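You operate a simulated robot arm through the tools that you are given. There is no shell and no other tool.

The job below is to be done with a simulated robot arm. You get a single attempt, and the scene is never put back.

TASK
Clamp the black bracket in the vice and brush the rust off it.
Fine: use the wire brush and put it back; then open the vice and lay the bracket in the silver tray. Set down upright: what you pick out, wire brush. What is to be rubbed or washed off counts as gone when no trace of it is left.

It is judged by the outcome, as a careful person would: the job done as asked, and still so three seconds after it is handed in. It fails if anything else is knocked over, pushed out of place, dropped, spilled or broken.

THE ROBOT
A 7-joint arm with a three-finger gripper, fixed in place. Base frame: the origin is on the floor under the middle of its stand, x ahead of it, y to its left, z up; the work surface is at about z = 0.88. Units: m, rad, N and s.
It reaches about 1.342 m from its shoulder. Its first joint turns from -2.897 to 2.897 rad. Payload 2.69 kg.
The tool frame sits at the grasp point between the pads (the TCP): z along the fingers, y along the line on which they close. The tips reach 0.03 m beyond it. The gripper opens to 0.128 m; its body begins 0.117 m behind the TCP.
Orientation is told as [roll, pitch, yaw] about the base's x, y, z axes, in that order, counted from this pose: with the fingers straight down and closing along the base's y, the tool's x points along the base's -x, its y along +y and its z along -z.

THE INTERFACE
- The arm moves only by the tool jog_arm. Its arguments are lists of equal length, an entry for each row: "delta_pos": the shift along the base's x, y, z in units of 25 mm (1.0 is 25 mm), a list of three; "turn": the turn, a rotation vector about the base's x, y, z in units of 4 degrees (1.0 is 4 degrees), a list of three; "grip": the gripper command, from -1 (fully open) to 1 (shut), values between in proportion. In form: {"delta_pos": [[tx, ty, tz], ...], "turn": [[rx, ry, rz], ...], "grip": [grip, ...]}. A call has 1 to 20 rows; each row shifts and turns the commanded pose from where the row before left it. A call with a number of a shift or a turn outside -1 to 1 is refused whole. Rows are played at 5 a second. More than 0.05 m and 0.15 rad between two rows, or a gripper value outside its range, and nothing of the call is played. Where a pose cannot be reached the arm comes as near as it can. A force on the tool above 50 N (or 10 N above the force at the start of the call, whichever is more), or a blocked arm, ends the call early, and 0.2 s more pass. Each finger travels about 0.127 m/s and halts on what it meets, pressing with about 43 N; the grip force reading is that of the motor and also rises with nothing between the fingers. The clock runs only during rows and for 0.2 s after the last one: add rows that do not move to give the fingers time. It gives the time, the measured TCP pose, the force on the tool (base axes), the opening and the grip force at its end, in the units of the frame above (readings bear some noise), with the torque about the TCP (base axes, N m) and any sound that the robot's microphone picked up.
- Cameras (640 x 400 px; columns grow to the right, rows downward): "scene" is fixed at [0.2204, 0.4997, 1.6784]; the picture's right is [-0.77, -0.63, 0.00], its down [-0.36, 0.45, -0.82] and it looks along [0.52, -0.63, -0.58] (base axes); focal length 310 px, centre (320, 200). "wrist" rides on the gripper at [0.058, 0.054, -0.131] in the tool frame; the picture's right is [-0.68, 0.74, 0.00], its down [-0.62, -0.57, -0.55] and it looks along [-0.40, -0.37, 0.84] (tool axes); focal length 234 px, centre (320, 200). There is no depth. A picture from a camera that has moved, and an enlarged one, comes with that camera's place and axes in the base frame and with its lens.
- snapshot(camera): a new picture of that camera. It takes no simulated time.
- move_column(by): moves the trunk up (or, below 0, down) by that many m; the arm rides with it, the base frame stays. It gives what a move gives, with no picture.
- inspect(camera, box): a new picture of the part [left, top, right, bottom] of that camera's present view, enlarged. It takes no simulated time.
- hand_in(): hands the job in; it is judged then, once.

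Nothing tells you positions but the pictures and the camera data. Unless the task says otherwise, let go and move clear before handing in.

The tools are called as a command line: name --argument value ..., lists and objects as JSON in quotes. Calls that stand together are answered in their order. jog_arm: Moves the arm, as the interface text tells. Its arguments: {"type":"object","properties":{"delta_pos":{"type":"array"},"turn":{"type":"array"},"grip":{"type":"array"}},"required":["delta_pos","turn","grip"]} The other tools are called the same way: move_column (by) moves the trunk up or down; snapshot (camera) takes a picture; inspect (camera, box) takes an enlarged picture of a part of a camera's view; hand_in () hands the job in.

At the start:

```text
t: 0.0
tcp_pos: [0.6918, -0.2171, 1.1946]
orientation: [0.0, 0.0, 0.0]
wrist_force: [0.8, 0.3, -0.6]
torque: [0.0, 0.01, -0.04]
finger_gap: 0.1277
grasp_force: 0.0
trunk travel left (down, up): [-0.15, 0.2]
```

scene: 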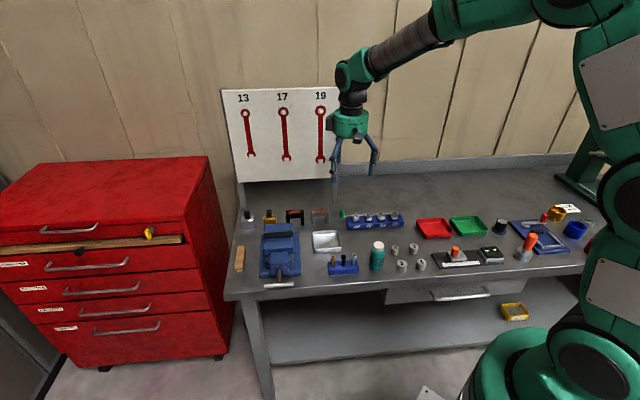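
wrist: 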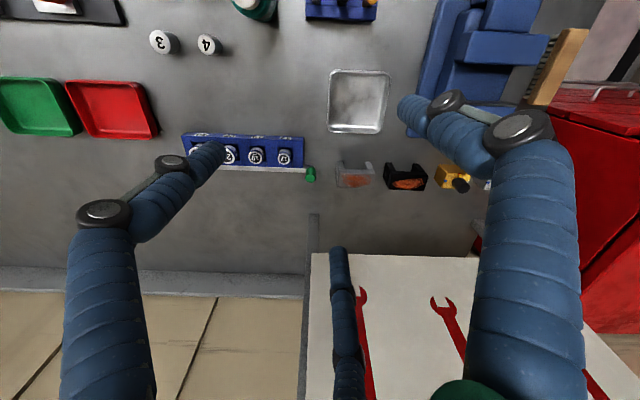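

I see a bench with a blue vice at the left, a silver tray beside it, a black bracket with rust near the wall, and a wire brush at the far left edge of the bench. I'll look closer before moving.

inspect --camera "scene" --box '[220, 190, 380, 300]'

inspect --camera "scene" --box '[360, 190, 600, 300]'

inspect --camera "wrist" --box '[300, 0, 640, 220]'

```text
3.64 times, centred on (300, 245) of scene
camera zoom: at [0.2204, 0.4997, 1.6784], right [-0.77, -0.63, 0.0], down [-0.36, 0.45, -0.82], along [0.52, -0.63, -0.58], focal length 1127 px, centre (393, 36)
```

zoom: 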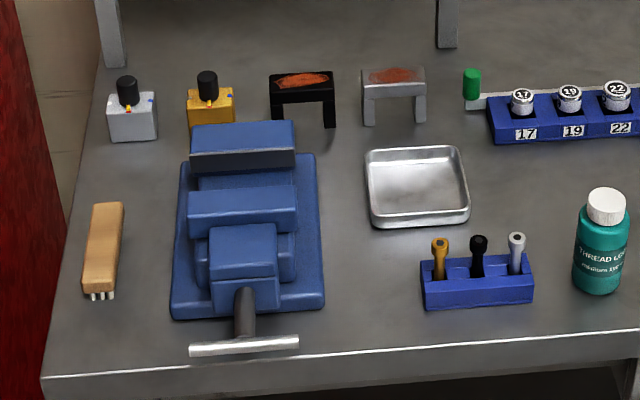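

```text
2.67 times, centred on (480, 245) of scene
camera zoom: at [0.2204, 0.4997, 1.6784], right [-0.77, -0.63, 0.0], down [-0.36, 0.45, -0.82], along [0.52, -0.63, -0.58], focal length 826 px, centre (-107, 80)
```

zoom: 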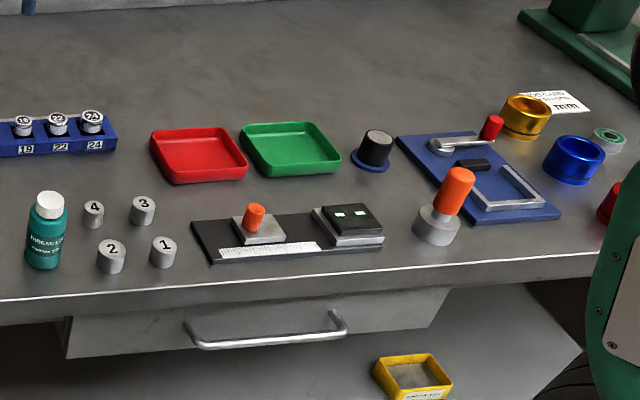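

```text
1.82 times, centred on (470, 110) of wrist
camera zoom: at [0.6328, -0.1635, 1.3251], right [0.68, 0.74, 0.0], down [0.62, -0.57, 0.55], along [0.4, -0.37, -0.84], focal length 426 px, centre (47, 364)
```

zoom: 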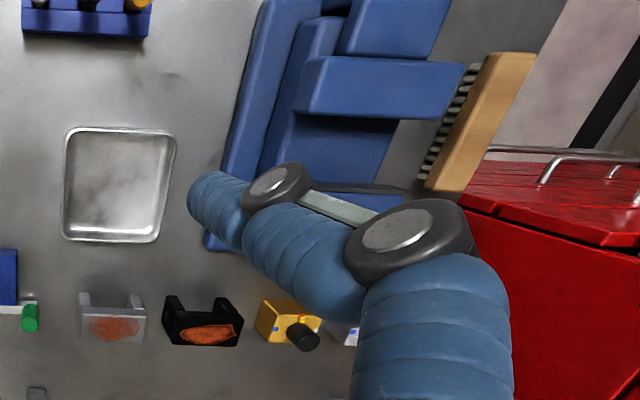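

The bench runs at 45° in the base frame: its front edge is along (0.71, 0.71) and the wall lies toward (0.71, -0.71). I take the vice to be centred near (0.84, -0.04), the black bracket near (0.90, -0.17), the tray near (0.74, -0.18) and the brush near (0.90, 0.09). I'll move the wrist camera high over the vice for a closer look.

jog_arm --delta_pos '[[0.17, 0.94, 0], [0.17, 0.94, 0], [0.17, 0.94, 0], [0.17, 0.94, 0], [0.17, 0.94, 0], [0.17, 0.94, 0], [0.17, 0.94, 0], [0.17, 0.94, 0], [0.17, 0.94, 0], [0.17, 0.94, 0], [0.17, 0.94, 0], [0.17, 0.94, 0], [0, 0, 0]]' --turn '[[0, 0, 0], [0, 0, 0], [0, 0, 0], [0, 0, 0], [0, 0, 0], [0, 0, 0], [0, 0, 0], [0, 0, 0], [0, 0, 0], [0, 0, 0], [0, 0, 0], [0, 0, 0], [0, 0, 0]]' --grip '[-1, -1, -1, -1, -1, -1, -1, -1, -1, -1, -1, -1, -1]'

snapshot --camera "wrist"

snapshot --camera "scene"

```text
t: 2.8
tcp_pos: [0.7441, 0.0639, 1.1968]
orientation: [-0.001, 0.001, 0.001]
wrist_force: [0.6, 0.1, -0.5]
torque: [-0.07, 0.0, -0.01]
finger_gap: 0.128
grasp_force: 0.0
trunk travel left (down, up): [-0.15, 0.2]
```

```text
taken
camera wrist: at [0.6837, 0.1185, 1.3259], right [0.68, 0.74, 0.0], down [0.62, -0.57, 0.55], along [0.4, -0.37, -0.84], focal length 234 px, centre (320, 200)
```

wrist: 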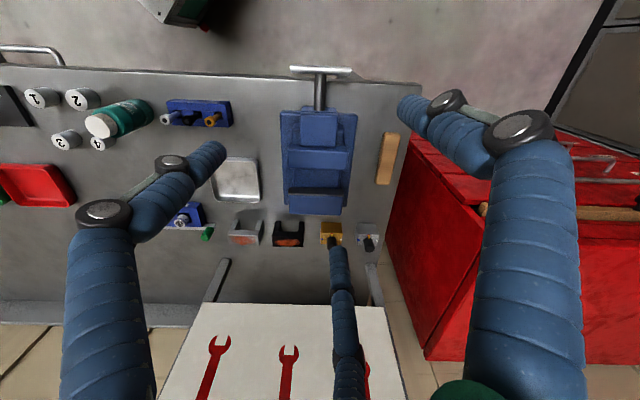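

```text
taken
```

scene: 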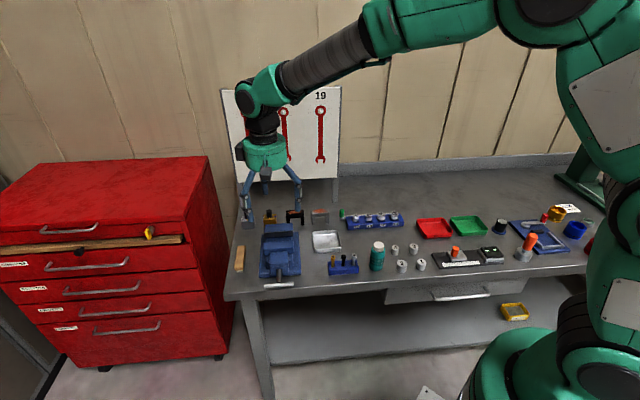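

The vice is now in clear view with its T-handle toward the bench front. I'll enlarge it and the objects around it.

inspect --camera "wrist" --box '[260, 50, 420, 150]'

inspect --camera "wrist" --box '[210, 150, 400, 270]'

inspect --camera "scene" --box '[225, 150, 345, 300]'

```text
4.00 times, centred on (340, 100) of wrist
camera zoom: at [0.6837, 0.1185, 1.3259], right [0.68, 0.74, 0.0], down [0.62, -0.57, 0.55], along [0.4, -0.37, -0.84], focal length 937 px, centre (240, 600)
```

zoom: 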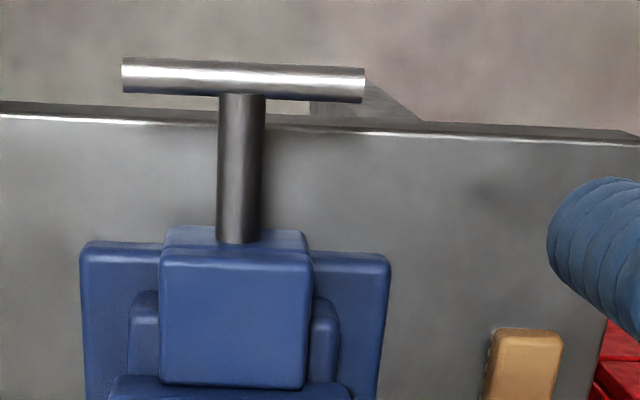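

```text
3.33 times, centred on (305, 210) of wrist
camera zoom: at [0.6837, 0.1185, 1.3259], right [0.68, 0.74, 0.0], down [0.62, -0.57, 0.55], along [0.4, -0.37, -0.84], focal length 781 px, centre (370, 167)
```

zoom: 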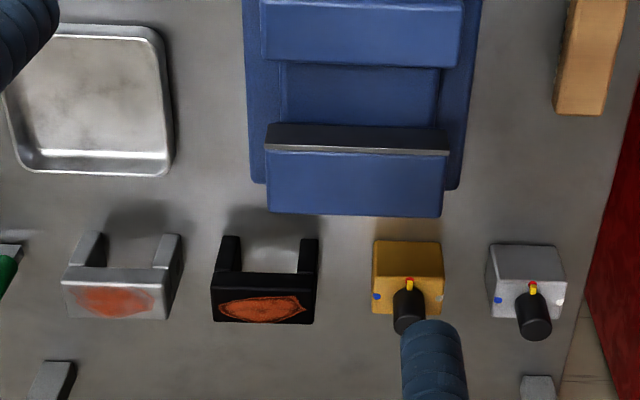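

```text
2.67 times, centred on (285, 225) of scene
camera zoom: at [0.2204, 0.4997, 1.6784], right [-0.77, -0.63, 0.0], down [-0.36, 0.45, -0.82], along [0.52, -0.63, -0.58], focal length 826 px, centre (413, 133)
```

zoom: 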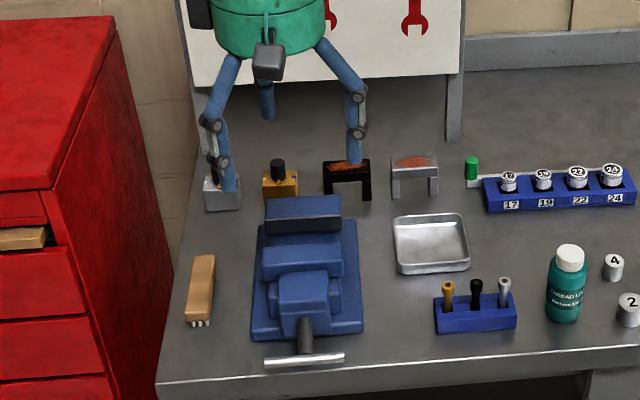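

The bracket stands on two legs with rust on its top face. The vice jaws are open about 5 cm, with jaw tops near z 0.973, and the T-handle is near (0.705, 0.10, 0.93). Before grasping anything I'll close the fingers in free air to learn how the three of them move.

jog_arm --delta_pos '[[0, 0, 0], [0, 0, 0], [0, 0, 0]]' --turn '[[0, 0, 0], [0, 0, 0], [0, 0, 0]]' --grip '[0.4, 0.4, 0.4]'

snapshot --camera "wrist"

jog_arm --delta_pos '[[0, 0, 0], [0, 0, 0], [0, 0, 0]]' --turn '[[0, 0, 0], [0, 0, 0], [0, 0, 0]]' --grip '[1, 1, 1]'

snapshot --camera "wrist"

inspect --camera "scene" --box '[210, 120, 320, 230]'

```text
t: 3.6
tcp_pos: [0.744, 0.0632, 1.1961]
orientation: [0.001, -0.001, 0.0]
wrist_force: [-0.6, -0.4, 0.7]
torque: [0.02, 0.01, 0.01]
finger_gap: 0.0385
grasp_force: 0.1
trunk travel left (down, up): [-0.15, 0.2]
```

```text
taken
camera wrist: at [0.6835, 0.118, 1.3259], right [0.68, 0.74, 0.0], down [0.62, -0.57, 0.55], along [0.4, -0.37, -0.84], focal length 234 px, centre (320, 200)
```

wrist: 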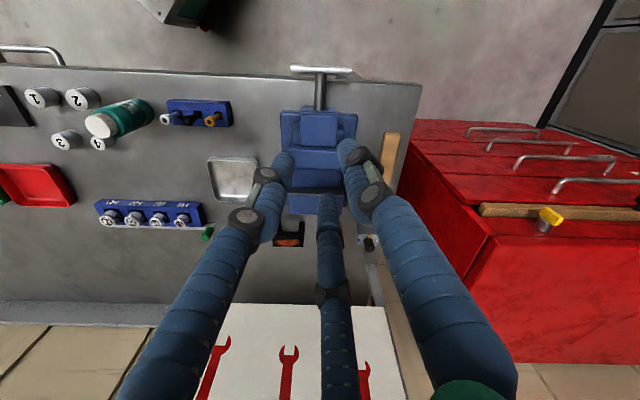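

```text
t: 4.4
tcp_pos: [0.7441, 0.0635, 1.1961]
orientation: [0.001, 0.0, 0.0]
wrist_force: [0.4, -0.6, 0.3]
torque: [0.0, -0.01, -0.03]
finger_gap: 0.0021
grasp_force: 31.1
trunk travel left (down, up): [-0.15, 0.2]
```

```text
taken
camera wrist: at [0.6835, 0.118, 1.3259], right [0.68, 0.74, 0.0], down [0.62, -0.57, 0.55], along [0.4, -0.37, -0.84], focal length 234 px, centre (320, 200)
```

wrist: 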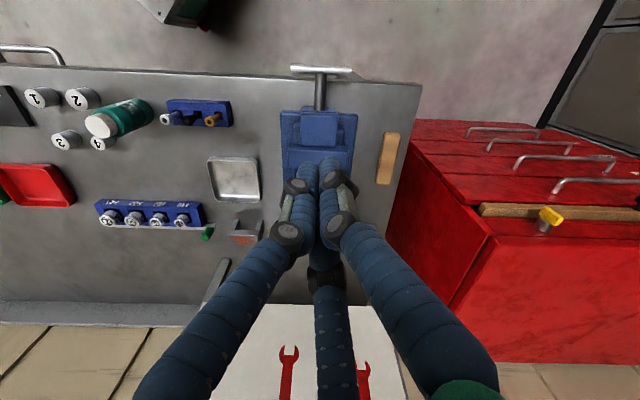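

```text
3.64 times, centred on (265, 175) of scene
camera zoom: at [0.2204, 0.4997, 1.6784], right [-0.77, -0.63, 0.0], down [-0.36, 0.45, -0.82], along [0.52, -0.63, -0.58], focal length 1127 px, centre (520, 291)
```

zoom: 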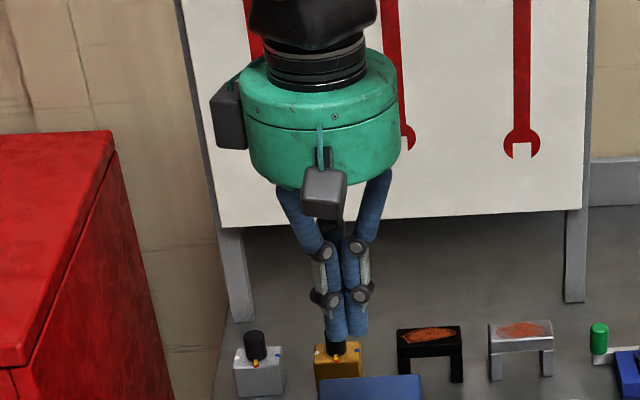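

The three fingers close radially, 120° apart, with finger 1 on the tool's +y. For the bracket I want the long axis along the tool's x, so I'll open part-way, yaw 45° and hover above the bracket to measure it.

jog_arm --delta_pos '[[0.556, -0.853, 0], [0.556, -0.853, 0], [0.556, -0.853, 0], [0.556, -0.853, 0], [0.556, -0.853, 0], [0.556, -0.853, 0], [0.556, -0.853, 0], [0.556, -0.853, 0], [0.556, -0.853, 0], [0.556, -0.853, 0], [0.556, -0.853, 0], [0.556, -0.853, 0], [0, 0, 0], [0, 0, 0]]' --turn '[[0, 0, 0.9375], [0, 0, 0.9375], [0, 0, 0.9375], [0, 0, 0.9375], [0, 0, 0.9375], [0, 0, 0.9375], [0, 0, 0.9375], [0, 0, 0.9375], [0, 0, 0.9375], [0, 0, 0.9375], [0, 0, 0.9375], [0, 0, 0.9375], [0, 0, 0], [0, 0, 0]]' --grip '[-0.25, -0.25, -0.25, -0.25, -0.25, -0.25, -0.25, -0.25, -0.25, -0.25, -0.25, -0.25, -0.25, -0.25]'

snapshot --camera "wrist"

inspect --camera "scene" --box '[225, 150, 345, 300]'

```text
t: 7.4
tcp_pos: [0.9094, -0.1913, 1.1955]
orientation: [-0.001, 0.001, 0.786]
wrist_force: [-0.8, 1.0, 1.1]
torque: [0.0, -0.03, -0.01]
finger_gap: 0.08
grasp_force: 0.1
trunk travel left (down, up): [-0.15, 0.2]
```

```text
taken
camera wrist: at [0.8292, -0.1934, 1.3246], right [-0.04, 1.0, 0.0], down [0.84, 0.04, 0.55], along [0.55, 0.02, -0.84], focal length 234 px, centre (320, 200)
```

wrist: 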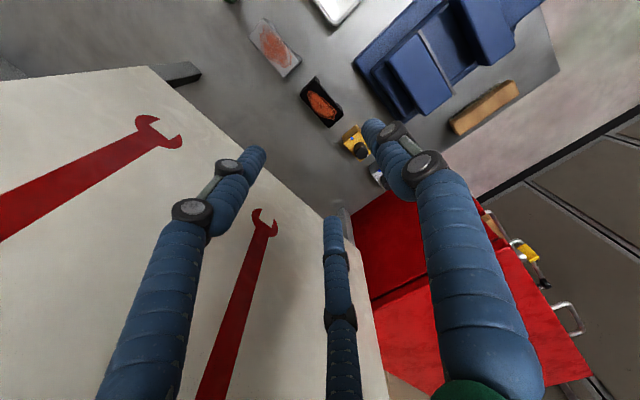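

```text
2.67 times, centred on (285, 225) of scene
camera zoom: at [0.2204, 0.4997, 1.6784], right [-0.77, -0.63, 0.0], down [-0.36, 0.45, -0.82], along [0.52, -0.63, -0.58], focal length 826 px, centre (413, 133)
```

zoom: 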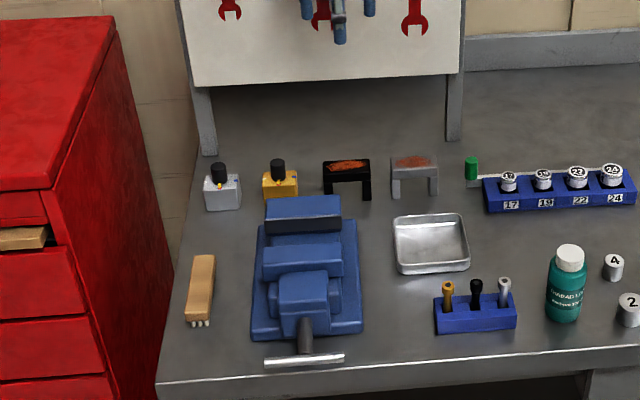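

The camera looks down on the bracket now. I'll enlarge it and the vice from this angle and from the scene camera.

inspect --camera "wrist" --box '[240, 10, 400, 170]'

inspect --camera "wrist" --box '[340, 0, 560, 150]'

inspect --camera "scene" --box '[285, 200, 335, 230]'

inspect --camera "scene" --box '[225, 215, 315, 295]'

```text
2.50 times, centred on (320, 90) of wrist
camera zoom: at [0.8292, -0.1934, 1.3246], right [-0.04, 1.0, 0.0], down [0.84, 0.04, 0.55], along [0.55, 0.02, -0.84], focal length 585 px, centre (320, 475)
```

zoom: 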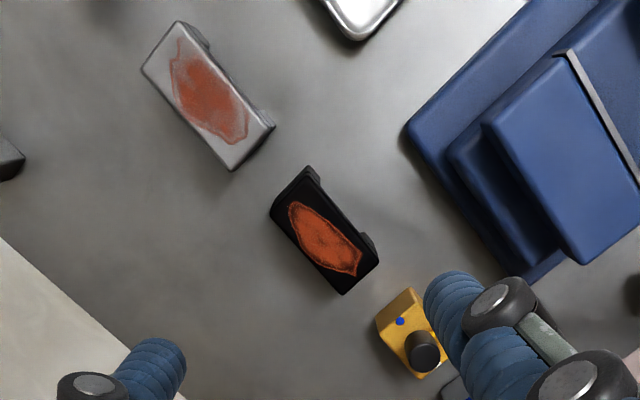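

```text
2.67 times, centred on (450, 75) of wrist
camera zoom: at [0.8292, -0.1934, 1.3246], right [-0.04, 1.0, 0.0], down [0.84, 0.04, 0.55], along [0.55, 0.02, -0.84], focal length 624 px, centre (-27, 533)
```

zoom: 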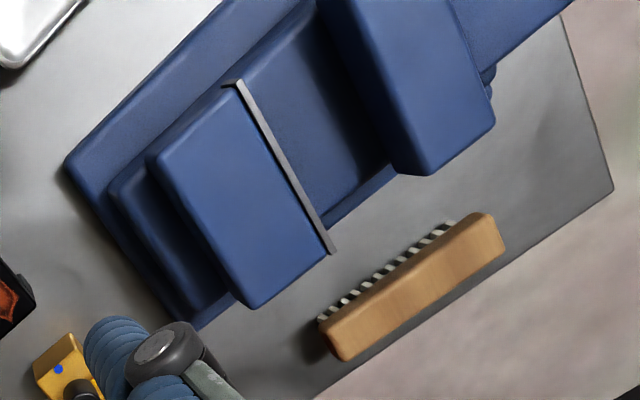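

```text
12.80 times, centred on (310, 215) of scene
camera zoom: at [0.2204, 0.4997, 1.6784], right [-0.77, -0.63, 0.0], down [-0.36, 0.45, -0.82], along [0.52, -0.63, -0.58], focal length 3966 px, centre (448, 8)
```

zoom: 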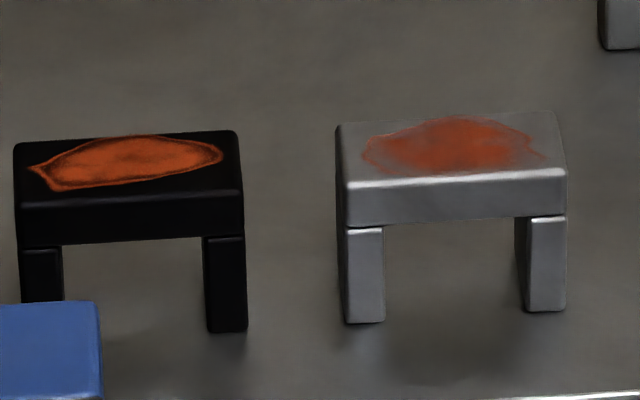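

```text
5.00 times, centred on (270, 255) of scene
camera zoom: at [0.2204, 0.4997, 1.6784], right [-0.77, -0.63, 0.0], down [-0.36, 0.45, -0.82], along [0.52, -0.63, -0.58], focal length 1549 px, centre (570, -75)
```

zoom: 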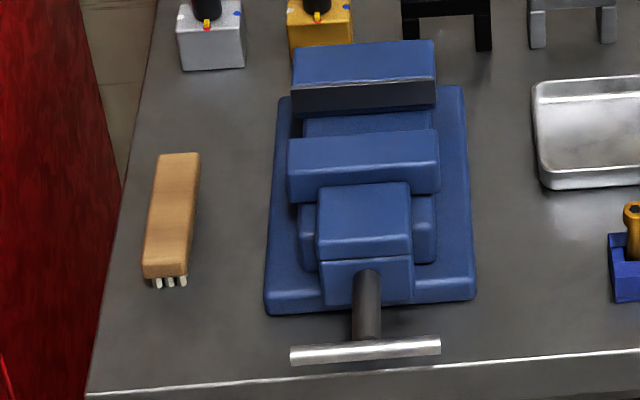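

The bracket measures about 70 × 32 × 53 mm, centred near (0.906, -0.186) with its top at z ≈ 0.933. The vice gap spans 5 cm, so the bracket's legs should fit between the jaws. I'll lower over the bracket to z = 1.0 and check alignment.

jog_arm --delta_pos '[[0.104, -0.052, -0.973], [0, 0, -0.973], [0, 0, -0.973], [0, 0, -0.973], [0, 0, -0.973], [0, 0, -0.973], [0, 0, -0.973], [0, 0, -0.973], [0, 0, 0]]' --turn '[[0, 0, 0], [0, 0, 0], [0, 0, 0], [0, 0, 0], [0, 0, 0], [0, 0, 0], [0, 0, 0], [0, 0, 0], [0, 0, 0]]' --grip '[-0.25, -0.25, -0.25, -0.25, -0.25, -0.25, -0.25, -0.25, -0.25]'

snapshot --camera "wrist"

inspect --camera "scene" --box '[265, 150, 345, 240]'

```text
t: 9.4
tcp_pos: [0.9135, -0.1939, 0.9988]
orientation: [-0.001, 0.001, 0.786]
wrist_force: [0.6, -0.7, -0.3]
torque: [0.03, 0.03, -0.01]
finger_gap: 0.0802
grasp_force: 0.2
trunk travel left (down, up): [-0.15, 0.2]
```

```text
taken
camera wrist: at [0.8322, -0.1963, 1.1288], right [-0.04, 1.0, 0.0], down [0.84, 0.04, 0.55], along [0.55, 0.02, -0.84], focal length 234 px, centre (320, 200)
```

wrist: 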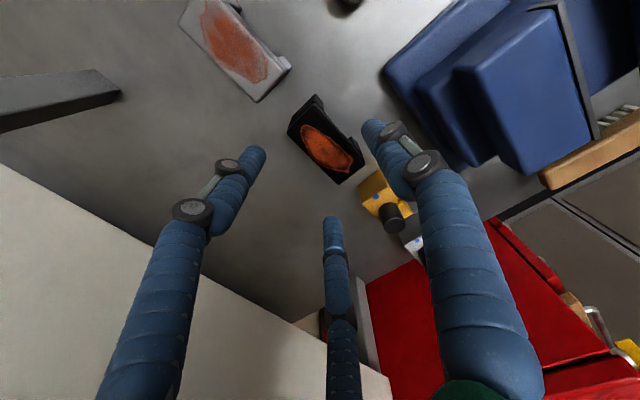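

```text
4.44 times, centred on (305, 195) of scene
camera zoom: at [0.2204, 0.4997, 1.6784], right [-0.77, -0.63, 0.0], down [-0.36, 0.45, -0.82], along [0.52, -0.63, -0.58], focal length 1377 px, centre (387, 222)
```

zoom: 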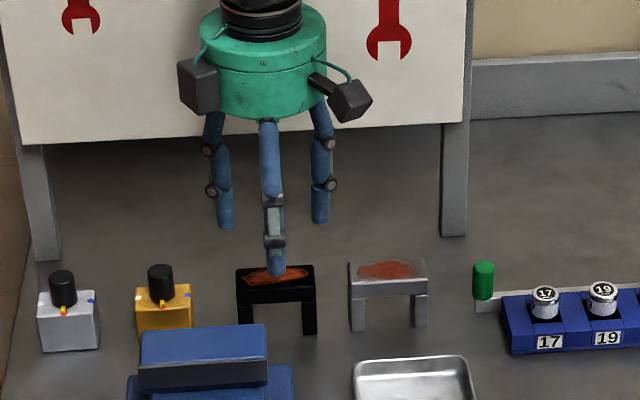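

The gripper is centred over the bracket as far as I can tell. I'll check with an enlarged wrist picture before the final descent.

inspect --camera "wrist" --box '[220, 70, 420, 230]'

```text
2.50 times, centred on (320, 150) of wrist
camera zoom: at [0.8322, -0.1963, 1.1288], right [-0.04, 1.0, 0.0], down [0.84, 0.04, 0.55], along [0.55, 0.02, -0.84], focal length 585 px, centre (320, 325)
```

zoom: 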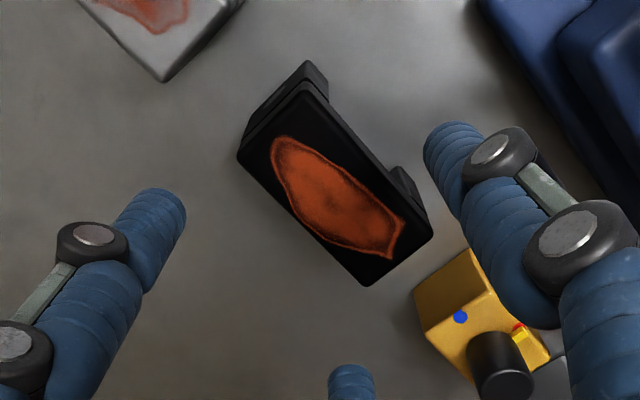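

The measured bracket centre agrees within 1–2 mm with where the gripper needs it. I'll descend to grip the crossbar and close.

jog_arm --delta_pos '[[-0.04, 0.04, -0.69], [0, 0, -0.69], [0, 0, -0.7], [0, 0, 0], [0, 0, 0], [0, 0, 0], [0, 0, 0], [0, 0, 0]]' --turn '[[0, 0, 0], [0, 0, 0], [0, 0, 0], [0, 0, 0], [0, 0, 0], [0, 0, 0], [0, 0, 0], [0, 0, 0]]' --grip '[-0.25, -0.25, -0.25, -0.25, 0.0, 0.2, 0.3, 0.4]'

inspect --camera "wrist" --box '[200, 70, 440, 260]'

inspect --camera "scene" --box '[265, 150, 345, 240]'

```text
t: 11.2
tcp_pos: [0.9117, -0.1931, 0.9511]
orientation: [-0.001, 0.0, 0.785]
wrist_force: [1.4, -1.0, 1.6]
torque: [0.0, 0.0, 0.02]
finger_gap: 0.0495
grasp_force: 43.1
trunk travel left (down, up): [-0.15, 0.2]
```

```text
2.11 times, centred on (320, 165) of wrist
camera zoom: at [0.8305, -0.1948, 1.0797], right [-0.04, 1.0, 0.0], down [0.84, 0.04, 0.55], along [0.55, 0.02, -0.84], focal length 493 px, centre (320, 274)
```

zoom: 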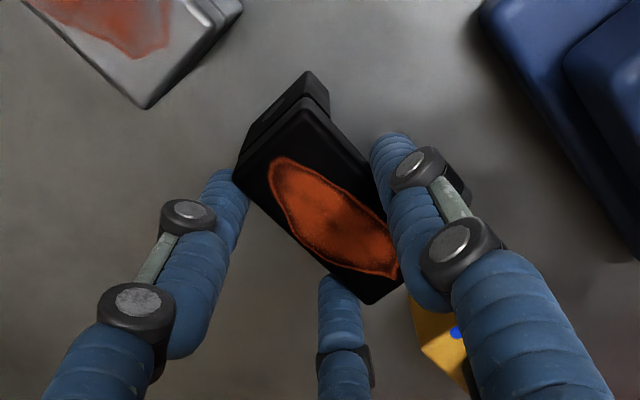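

```text
4.44 times, centred on (305, 195) of scene
camera zoom: at [0.2204, 0.4997, 1.6784], right [-0.77, -0.63, 0.0], down [-0.36, 0.45, -0.82], along [0.52, -0.63, -0.58], focal length 1377 px, centre (387, 222)
```

zoom: 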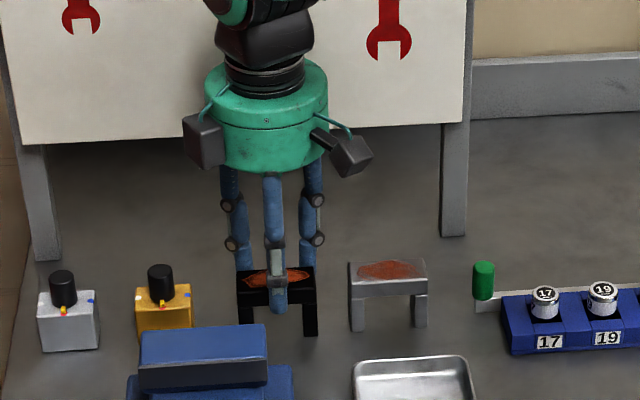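

The gap of 49.5 mm matches the expected grip on the bracket, with 43 N holding it. I'll lift it to z ≈ 1.10 and carry it over the vice gap, aiming the bracket just in front of the fixed jaw.

jog_arm --delta_pos '[[0, 0, 0.5], [0, 0, 1], [0, 0, 1], [0, 0, 1], [0, 0, 1], [0, 0, 1], [0, 0, 0.5], [-0.446, 0.937, 0], [-0.446, 0.937, 0], [-0.446, 0.937, 0], [-0.446, 0.937, 0], [-0.446, 0.937, 0], [-0.446, 0.937, 0], [-0.446, 0.937, 0], [0, 0, 0], [0, 0, 0]]' --turn '[[0, 0, 0], [0, 0, 0], [0, 0, 0], [0, 0, 0], [0, 0, 0], [0, 0, 0], [0, 0, 0], [0, 0, 0], [0, 0, 0], [0, 0, 0], [0, 0, 0], [0, 0, 0], [0, 0, 0], [0, 0, 0], [0, 0, 0], [0, 0, 0]]' --grip '[0.5, 0.5, 0.5, 0.5, 0.5, 0.5, 0.5, 0.5, 0.5, 0.5, 0.5, 0.5, 0.5, 0.5, 0.5, 0.5]'

snapshot --camera "wrist"

inspect --camera "scene" --box '[225, 175, 345, 295]'

```text
t: 14.6
tcp_pos: [0.831, -0.0264, 1.0983]
orientation: [-0.001, 0.001, 0.785]
wrist_force: [0.3, 0.3, -4.1]
torque: [-0.02, 0.01, 0.02]
finger_gap: 0.0488
grasp_force: 43.2
trunk travel left (down, up): [-0.15, 0.2]
```

```text
taken
camera wrist: at [0.751, -0.029, 1.2277], right [-0.04, 1.0, 0.0], down [0.84, 0.04, 0.55], along [0.55, 0.02, -0.84], focal length 234 px, centre (320, 200)
```

wrist: 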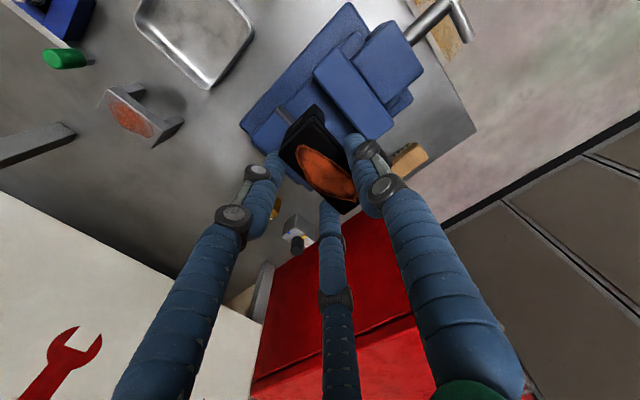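

```text
3.33 times, centred on (285, 235) of scene
camera zoom: at [0.2204, 0.4997, 1.6784], right [-0.77, -0.63, 0.0], down [-0.36, 0.45, -0.82], along [0.52, -0.63, -0.58], focal length 1033 px, centre (437, 83)
```

zoom: 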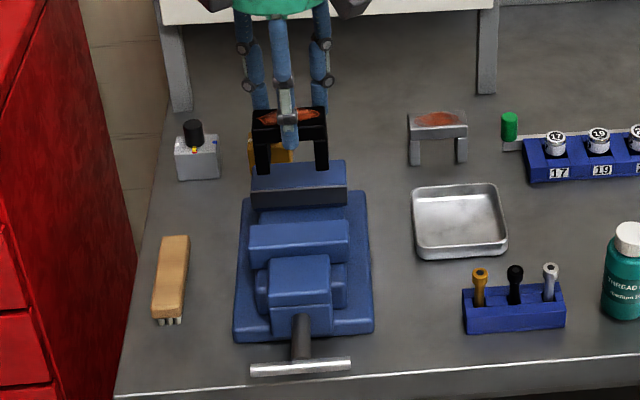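

The bracket is held over the vice. I'll verify its position against the jaws in an enlarged wrist view before lowering.

inspect --camera "wrist" --box '[220, 40, 440, 230]'

inspect --camera "scene" --box '[270, 200, 330, 260]'

```text
2.11 times, centred on (330, 135) of wrist
camera zoom: at [0.751, -0.029, 1.2277], right [-0.04, 1.0, 0.0], down [0.84, 0.04, 0.55], along [0.55, 0.02, -0.84], focal length 493 px, centre (299, 337)
```

zoom: 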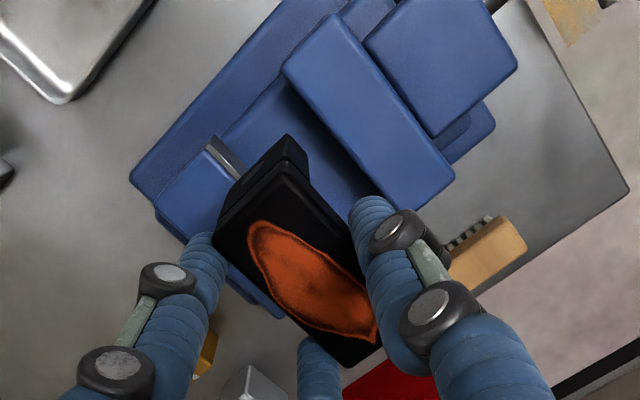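

```text
6.67 times, centred on (300, 230) of scene
camera zoom: at [0.2204, 0.4997, 1.6784], right [-0.77, -0.63, 0.0], down [-0.36, 0.45, -0.82], along [0.52, -0.63, -0.58], focal length 2066 px, centre (453, 0)
```

zoom: 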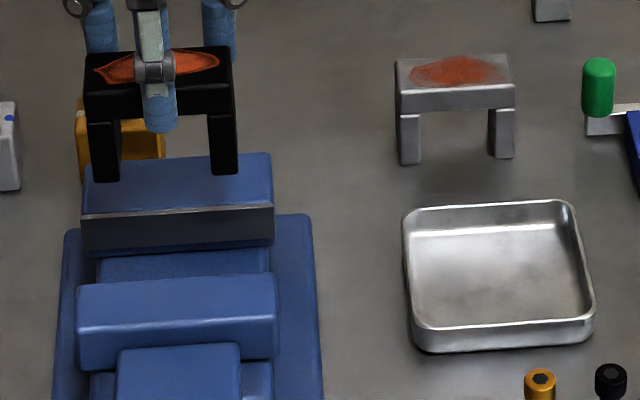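

The bracket has about 8–10 mm clearance to each jaw. I'll lower it straight down into the gap, slowing down near the bed.

jog_arm --delta_pos '[[0, 0, -0.8], [0, 0, -0.8], [0, 0, -0.8], [0, 0, -0.4], [0, 0, -0.2], [0, 0, 0]]' --turn '[[0, 0, 0], [0, 0, 0], [0, 0, 0], [0, 0, 0], [0, 0, 0], [0, 0, 0]]' --grip '[0.5, 0.5, 0.5, 0.5, 0.5, 0.5]'

inspect --camera "scene" --box '[255, 205, 315, 265]'

inspect --camera "wrist" --box '[220, 40, 440, 230]'

```text
t: 16.0
tcp_pos: [0.8327, -0.0274, 1.0233]
orientation: [-0.001, -0.002, 0.785]
wrist_force: [0.1, 0.5, -4.5]
torque: [-0.07, -0.04, 0.0]
finger_gap: 0.0488
grasp_force: 43.1
trunk travel left (down, up): [-0.15, 0.2]
```

```text
6.67 times, centred on (285, 235) of scene
camera zoom: at [0.2204, 0.4997, 1.6784], right [-0.77, -0.63, 0.0], down [-0.36, 0.45, -0.82], along [0.52, -0.63, -0.58], focal length 2066 px, centre (553, -33)
```

zoom: 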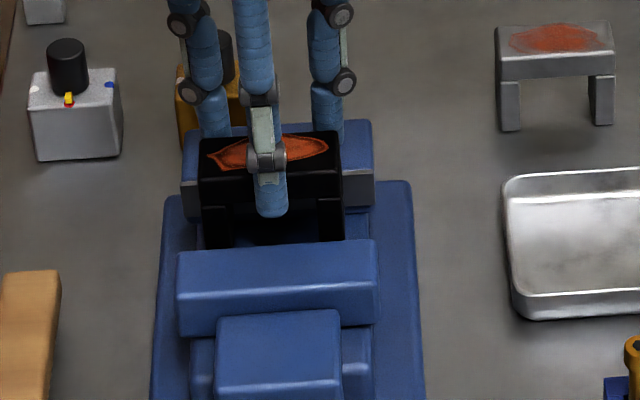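

```text
2.11 times, centred on (330, 135) of wrist
camera zoom: at [0.7523, -0.0294, 1.1526], right [-0.04, 1.0, 0.0], down [0.84, 0.04, 0.55], along [0.55, 0.02, -0.84], focal length 493 px, centre (299, 337)
```

zoom: 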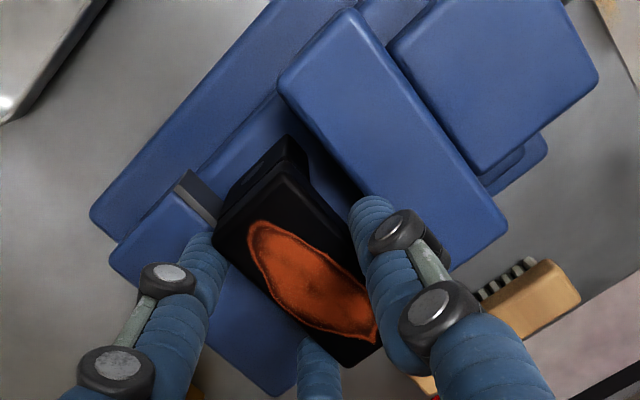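

The legs are now inside the jaw gap, bottom near z 0.955, not touching yet. I'll go on in 2 mm steps while watching the force.

jog_arm --delta_pos '[[0, 0, -0.08], [0, 0, -0.08], [0, 0, -0.08], [0, 0, -0.08], [0, 0, 0]]' --turn '[[0, 0, 0], [0, 0, 0], [0, 0, 0], [0, 0, 0], [0, 0, 0]]' --grip '[0.5, 0.5, 0.5, 0.5, 0.5]'

jog_arm --delta_pos '[[0, 0, -0.08], [0, 0, -0.08], [0, 0, 0]]' --turn '[[0, 0, 0], [0, 0, 0], [0, 0, 0]]' --grip '[0.5, 0.5, 0.5]'

```text
t: 17.2
tcp_pos: [0.834, -0.0266, 1.0161]
orientation: [0.0, -0.001, 0.786]
wrist_force: [0.1, 0.1, -4.1]
torque: [-0.02, -0.01, 0.01]
finger_gap: 0.0492
grasp_force: 43.6
trunk travel left (down, up): [-0.15, 0.2]
```

```text
t: 18.0
tcp_pos: [0.8343, -0.0279, 1.0112]
orientation: [0.0, 0.0, 0.785]
wrist_force: [-0.1, -0.3, -4.9]
torque: [0.03, -0.01, 0.01]
finger_gap: 0.0491
grasp_force: 43.0
trunk travel left (down, up): [-0.15, 0.2]
```

No contact yet at a bracket bottom of about z 0.943. I'll go on in single small steps.

jog_arm --delta_pos '[[0, 0, -0.08], [0, 0, 0]]' --turn '[[0, 0, 0], [0, 0, 0]]' --grip '[0.5, 0.5]'

jog_arm --delta_pos '[[0, 0, -0.06], [0, 0, 0]]' --turn '[[0, 0, 0], [0, 0, 0]]' --grip '[0.5, 0.5]'

inspect --camera "scene" --box '[255, 205, 315, 265]'

```text
t: 18.6
tcp_pos: [0.834, -0.0288, 1.0092]
orientation: [-0.001, 0.001, 0.787]
wrist_force: [0.1, -1.0, -1.5]
torque: [0.03, -0.04, 0.01]
finger_gap: 0.049
grasp_force: 43.4
trunk travel left (down, up): [-0.15, 0.2]
```

```text
t: 19.2
tcp_pos: [0.8347, -0.0281, 1.011]
orientation: [-0.003, -0.003, 0.785]
wrist_force: [-0.9, -2.4, 12.9]
torque: [-0.27, 0.65, 0.1]
finger_gap: 0.0492
grasp_force: 42.9
trunk travel left (down, up): [-0.15, 0.2]
```

```text
6.67 times, centred on (285, 235) of scene
camera zoom: at [0.2204, 0.4997, 1.6784], right [-0.77, -0.63, 0.0], down [-0.36, 0.45, -0.82], along [0.52, -0.63, -0.58], focal length 2066 px, centre (553, -33)
```

zoom: 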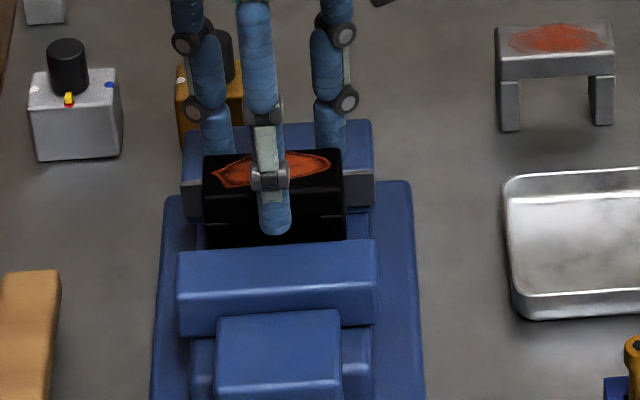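

The bracket has touched the vice bed at about z 0.941. I'll ease off the downward force and open the fingers gently.

jog_arm --delta_pos '[[0, 0, 0.06], [0, 0, 0], [0, 0, 0], [0, 0, 0], [0, 0, 0], [0, 0, 0]]' --turn '[[0, 0, 0], [0, 0, 0], [0, 0, 0], [0, 0, 0], [0, 0, 0], [0, 0, 0]]' --grip '[0.5, 0.5, 0.15, 0.0, -0.15, -0.25]'

inspect --camera "scene" --box '[255, 205, 315, 265]'

inspect --camera "wrist" --box '[220, 40, 440, 230]'

```text
t: 20.6
tcp_pos: [0.8339, -0.0287, 1.0098]
orientation: [-0.001, -0.001, 0.785]
wrist_force: [-0.4, 0.3, 0.1]
torque: [0.01, 0.02, -0.01]
finger_gap: 0.0801
grasp_force: 0.0
trunk travel left (down, up): [-0.15, 0.2]
```

```text
6.67 times, centred on (285, 235) of scene
camera zoom: at [0.2204, 0.4997, 1.6784], right [-0.77, -0.63, 0.0], down [-0.36, 0.45, -0.82], along [0.52, -0.63, -0.58], focal length 2066 px, centre (553, -33)
```

zoom: 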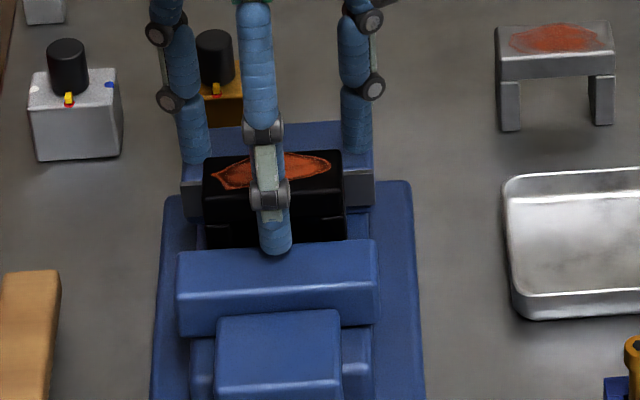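

```text
2.11 times, centred on (330, 135) of wrist
camera zoom: at [0.7521, -0.0306, 1.1392], right [-0.04, 1.0, 0.0], down [0.84, 0.04, 0.55], along [0.55, 0.02, -0.84], focal length 493 px, centre (299, 337)
```

zoom: 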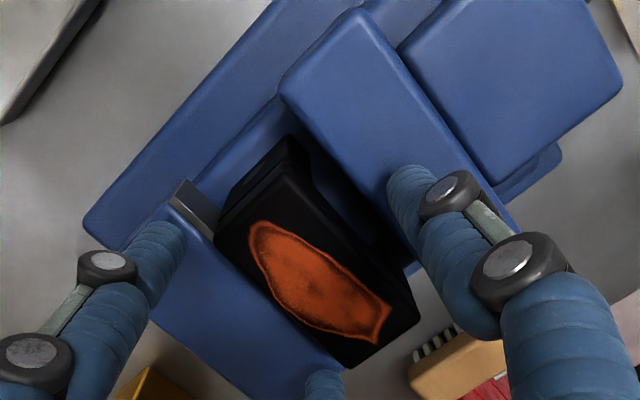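

The bracket stands freely in the vice, upright and square to the jaws. Next I'll rise, move to the front of the vice with a closed fist, and find out how the handle closes it. I'll start with a gentle push along the screw axis, since a sliding jaw would show that at once.

jog_arm --delta_pos '[[0, 0, 0.5], [0, 0, 1], [0, 0, 1], [0, 0, 1], [0, 0, 0.5], [-0.9, 0.9, 0], [-0.9, 0.9, 0], [-0.9, 0.9, 0], [-0.9, 0.9, 0], [-0.9, 0.9, 0], [-0.9, 0.9, 0], [-0.9, 0.9, 0], [0, 0, 0], [0, 0, 0]]' --turn '[[0, 0, 0], [0, 0, 0], [0, 0, 0], [0, 0, 0], [0, 0, 0], [0, 0, 0], [0, 0, 0], [0, 0, 0], [0, 0, 0], [0, 0, 0], [0, 0, 0], [0, 0, 0], [0, 0, 0], [0, 0, 0]]' --grip '[-0.25, -0.25, -0.25, -0.25, -0.25, -0.25, -0.25, -0.25, 0, 0.4, 0.8, 1, 1, 1]'

snapshot --camera "wrist"

inspect --camera "scene" --box '[225, 175, 345, 295]'

```text
t: 23.6
tcp_pos: [0.6756, 0.1291, 1.1097]
orientation: [-0.001, 0.002, 0.786]
wrist_force: [-0.6, 0.6, 0.3]
torque: [-0.01, -0.01, 0.01]
finger_gap: 0.0021
grasp_force: 31.0
trunk travel left (down, up): [-0.15, 0.2]
```

```text
taken
camera wrist: at [0.595, 0.1267, 1.2396], right [-0.04, 1.0, 0.0], down [0.84, 0.04, 0.55], along [0.55, 0.02, -0.84], focal length 234 px, centre (320, 200)
```

wrist: 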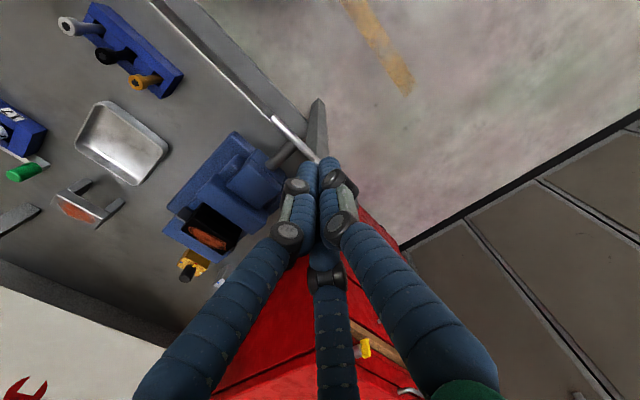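

```text
3.33 times, centred on (285, 235) of scene
camera zoom: at [0.2204, 0.4997, 1.6784], right [-0.77, -0.63, 0.0], down [-0.36, 0.45, -0.82], along [0.52, -0.63, -0.58], focal length 1033 px, centre (437, 83)
```

zoom: 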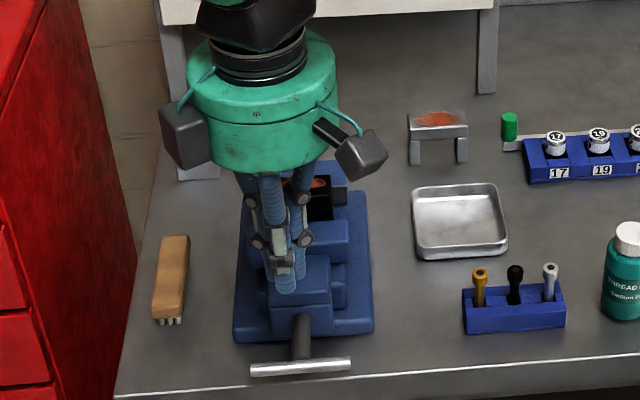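

The fist is in front of the handle. I'll lower it so the fingertips face the T-bar, then look before pushing.

jog_arm --delta_pos '[[0, 0, -0.92], [0, 0, -0.92], [0, 0, -0.92], [0, 0, -0.92], [0, 0, -0.92], [0, 0, -0.92], [0, 0, -0.92], [0, 0, 0]]' --turn '[[0, 0, 0], [0, 0, 0], [0, 0, 0], [0, 0, 0], [0, 0, 0], [0, 0, 0], [0, 0, 0], [0, 0, 0]]' --grip '[1, 1, 1, 1, 1, 1, 1, 1]'

inspect --camera "wrist" --box '[140, 40, 400, 240]'

inspect --camera "scene" --box '[240, 195, 330, 300]'

```text
t: 25.4
tcp_pos: [0.676, 0.1296, 0.9489]
orientation: [0.001, 0.0, 0.784]
wrist_force: [-0.2, -0.3, -0.2]
torque: [-0.01, 0.08, 0.03]
finger_gap: 0.0019
grasp_force: 31.6
trunk travel left (down, up): [-0.15, 0.2]
```

```text
2.00 times, centred on (270, 140) of wrist
camera zoom: at [0.5954, 0.1266, 1.0788], right [-0.04, 1.0, 0.0], down [0.84, 0.04, 0.55], along [0.55, 0.02, -0.84], focal length 468 px, centre (420, 320)
```

zoom: 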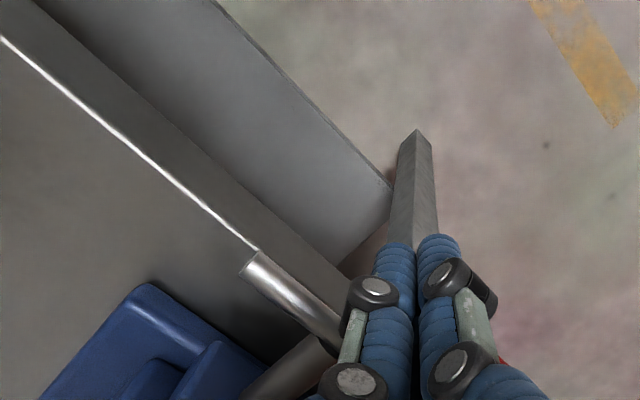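

```text
3.81 times, centred on (285, 248) of scene
camera zoom: at [0.2204, 0.4997, 1.6784], right [-0.77, -0.63, 0.0], down [-0.36, 0.45, -0.82], along [0.52, -0.63, -0.58], focal length 1180 px, centre (453, 19)
```

zoom: 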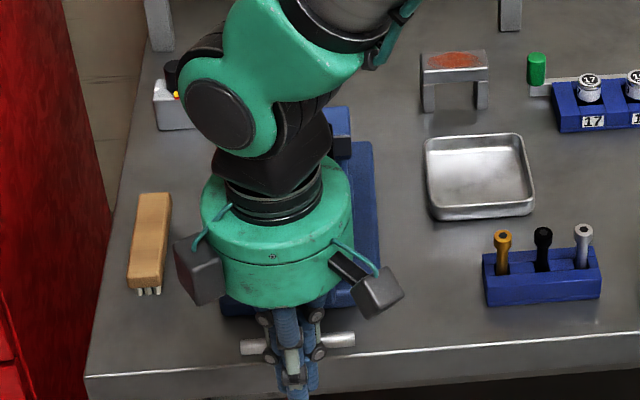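

The T-bar is about 2 cm beyond the fist. I'll ease toward it along the screw axis in 4 mm steps.

jog_arm --delta_pos '[[0.113, -0.113, 0], [0.113, -0.113, 0], [0.113, -0.113, 0], [0.113, -0.113, 0], [0, 0, 0]]' --turn '[[0, 0, 0], [0, 0, 0], [0, 0, 0], [0, 0, 0], [0, 0, 0]]' --grip '[1, 1, 1, 1, 1]'

jog_arm --delta_pos '[[0.07, -0.07, 0], [0.07, -0.07, 0], [0, 0, 0]]' --turn '[[0, 0, 0], [0, 0, 0], [0, 0, 0]]' --grip '[1, 1, 1]'

```text
t: 26.6
tcp_pos: [0.687, 0.1188, 0.9497]
orientation: [0.0, 0.001, 0.785]
wrist_force: [-0.3, 0.6, 0.1]
torque: [0.0, 0.04, -0.01]
finger_gap: 0.002
grasp_force: 31.7
trunk travel left (down, up): [-0.15, 0.2]
```

```text
t: 27.4
tcp_pos: [0.6901, 0.1148, 0.9479]
orientation: [0.0, 0.0, 0.785]
wrist_force: [-0.5, 0.3, 0.1]
torque: [-0.01, 0.0, -0.01]
finger_gap: 0.0021
grasp_force: 32.0
trunk travel left (down, up): [-0.15, 0.2]
```

inspect --camera "wrist" --box '[200, 100, 400, 240]'

jog_arm --delta_pos '[[0.07, -0.07, 0], [0.07, -0.07, 0], [0, 0, 0]]' --turn '[[0, 0, 0], [0, 0, 0], [0, 0, 0]]' --grip '[1, 1, 1]'

```text
2.86 times, centred on (300, 170) of wrist
camera zoom: at [0.6099, 0.1127, 1.0788], right [-0.04, 1.0, 0.0], down [0.84, 0.04, 0.55], along [0.55, 0.02, -0.84], focal length 669 px, centre (377, 286)
```

zoom: 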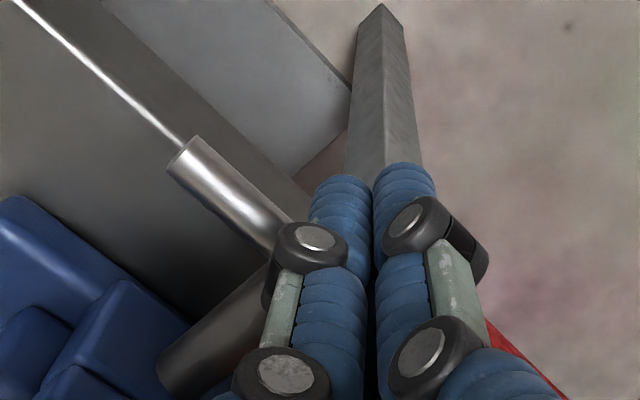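

```text
t: 28.2
tcp_pos: [0.694, 0.1113, 0.9494]
orientation: [0.0, -0.001, 0.785]
wrist_force: [-0.4, -0.5, 0.1]
torque: [0.03, -0.01, -0.03]
finger_gap: 0.0021
grasp_force: 31.2
trunk travel left (down, up): [-0.15, 0.2]
```

No contact yet, TCP is at about 41 cm along the wall axis. I'll go on in small steps.

jog_arm --delta_pos '[[0.05, -0.05, 0], [0.05, -0.05, 0], [0, 0, 0]]' --turn '[[0, 0, 0], [0, 0, 0], [0, 0, 0]]' --grip '[1, 1, 1]'

jog_arm --delta_pos '[[0.05, -0.05, 0], [0.05, -0.05, 0], [0, 0, 0]]' --turn '[[0, 0, 0], [0, 0, 0], [0, 0, 0]]' --grip '[1, 1, 1]'

inspect --camera "wrist" --box '[200, 100, 400, 240]'

```text
t: 29.0
tcp_pos: [0.6946, 0.1097, 0.9495]
orientation: [-0.001, 0.003, 0.786]
wrist_force: [-19.5, 30.6, 5.8]
torque: [0.66, 0.44, 0.06]
finger_gap: 0.0024
grasp_force: 31.8
trunk travel left (down, up): [-0.15, 0.2]
```

```text
t: 29.4
tcp_pos: [0.693, 0.1094, 0.9471]
orientation: [0.004, 0.004, 0.786]
wrist_force: [-8.2, 8.1, 1.0]
torque: [0.15, 0.21, -0.03]
finger_gap: 0.0019
grasp_force: 31.1
trunk travel left (down, up): [-0.15, 0.2]
stopped in row 1: the force on the tool passed its limit at 53 N (the readings are from after the stop); the commanded pose is now the measured one
```

```text
2.86 times, centred on (300, 170) of wrist
camera zoom: at [0.6139, 0.1078, 1.0778], right [-0.04, 1.0, 0.0], down [0.84, 0.04, 0.54], along [0.54, 0.02, -0.84], focal length 669 px, centre (377, 286)
```

zoom: 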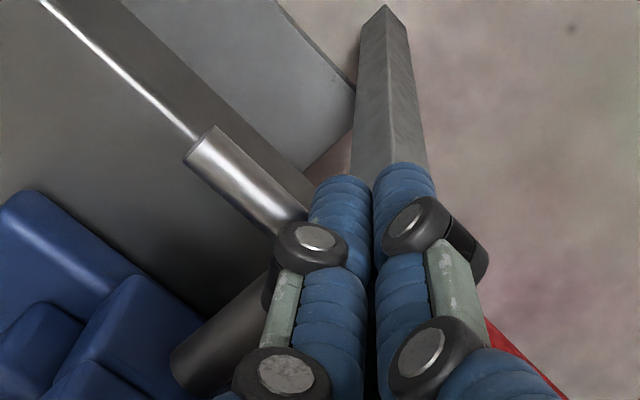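

A push of over 50 N did not move the handle, so it is a screw that must be turned. I'll back away, rise, and swing the gripper to point horizontally along the screw axis so I can grip and roll the T-bar.

jog_arm --delta_pos '[[-0.5, 0.5, 0], [-0.8, 0.8, 0], [-0.8, 0.8, 0.5], [-0.8, 0.8, 1], [-0.8, 0.8, 1], [-0.8, 0.8, 1], [-0.8, 0.8, 1], [0, 0, 1], [0, 0, 0]]' --turn '[[0, 0, 0], [0, 0, 0], [0, 0, 0], [0, 0, 0], [0, 0, 0], [0, 0, 0], [0, 0, 0], [0, 0, 0], [0, 0, 0]]' --grip '[1, 1, 1, 1, 1, 1, 1, 1, 1]'

snapshot --camera "scene"

snapshot --camera "wrist"

```text
t: 31.4
tcp_pos: [0.5625, 0.2414, 1.0875]
orientation: [0.004, 0.002, 0.785]
wrist_force: [-0.3, -0.8, -0.7]
torque: [0.0, -0.05, -0.02]
finger_gap: 0.0021
grasp_force: 31.8
trunk travel left (down, up): [-0.15, 0.2]
```

```text
taken
```

scene: 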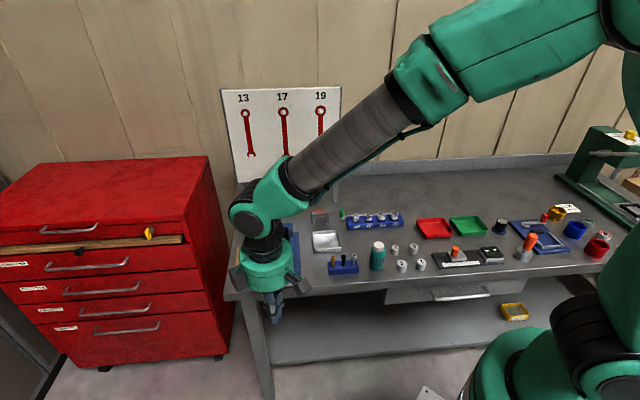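

```text
taken
camera wrist: at [0.4818, 0.2387, 1.2164], right [-0.04, 1.0, 0.0], down [0.84, 0.04, 0.55], along [0.55, 0.02, -0.84], focal length 234 px, centre (320, 200)
```

wrist: 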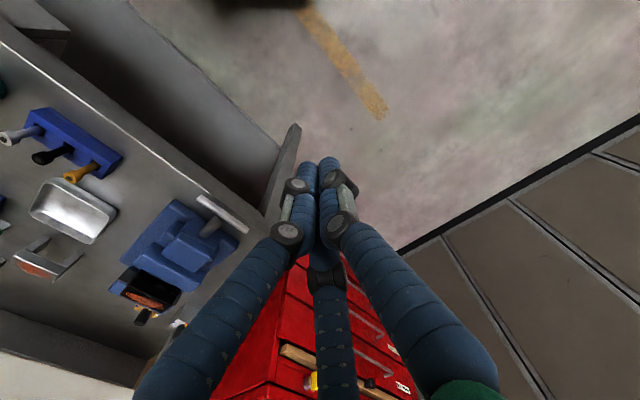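

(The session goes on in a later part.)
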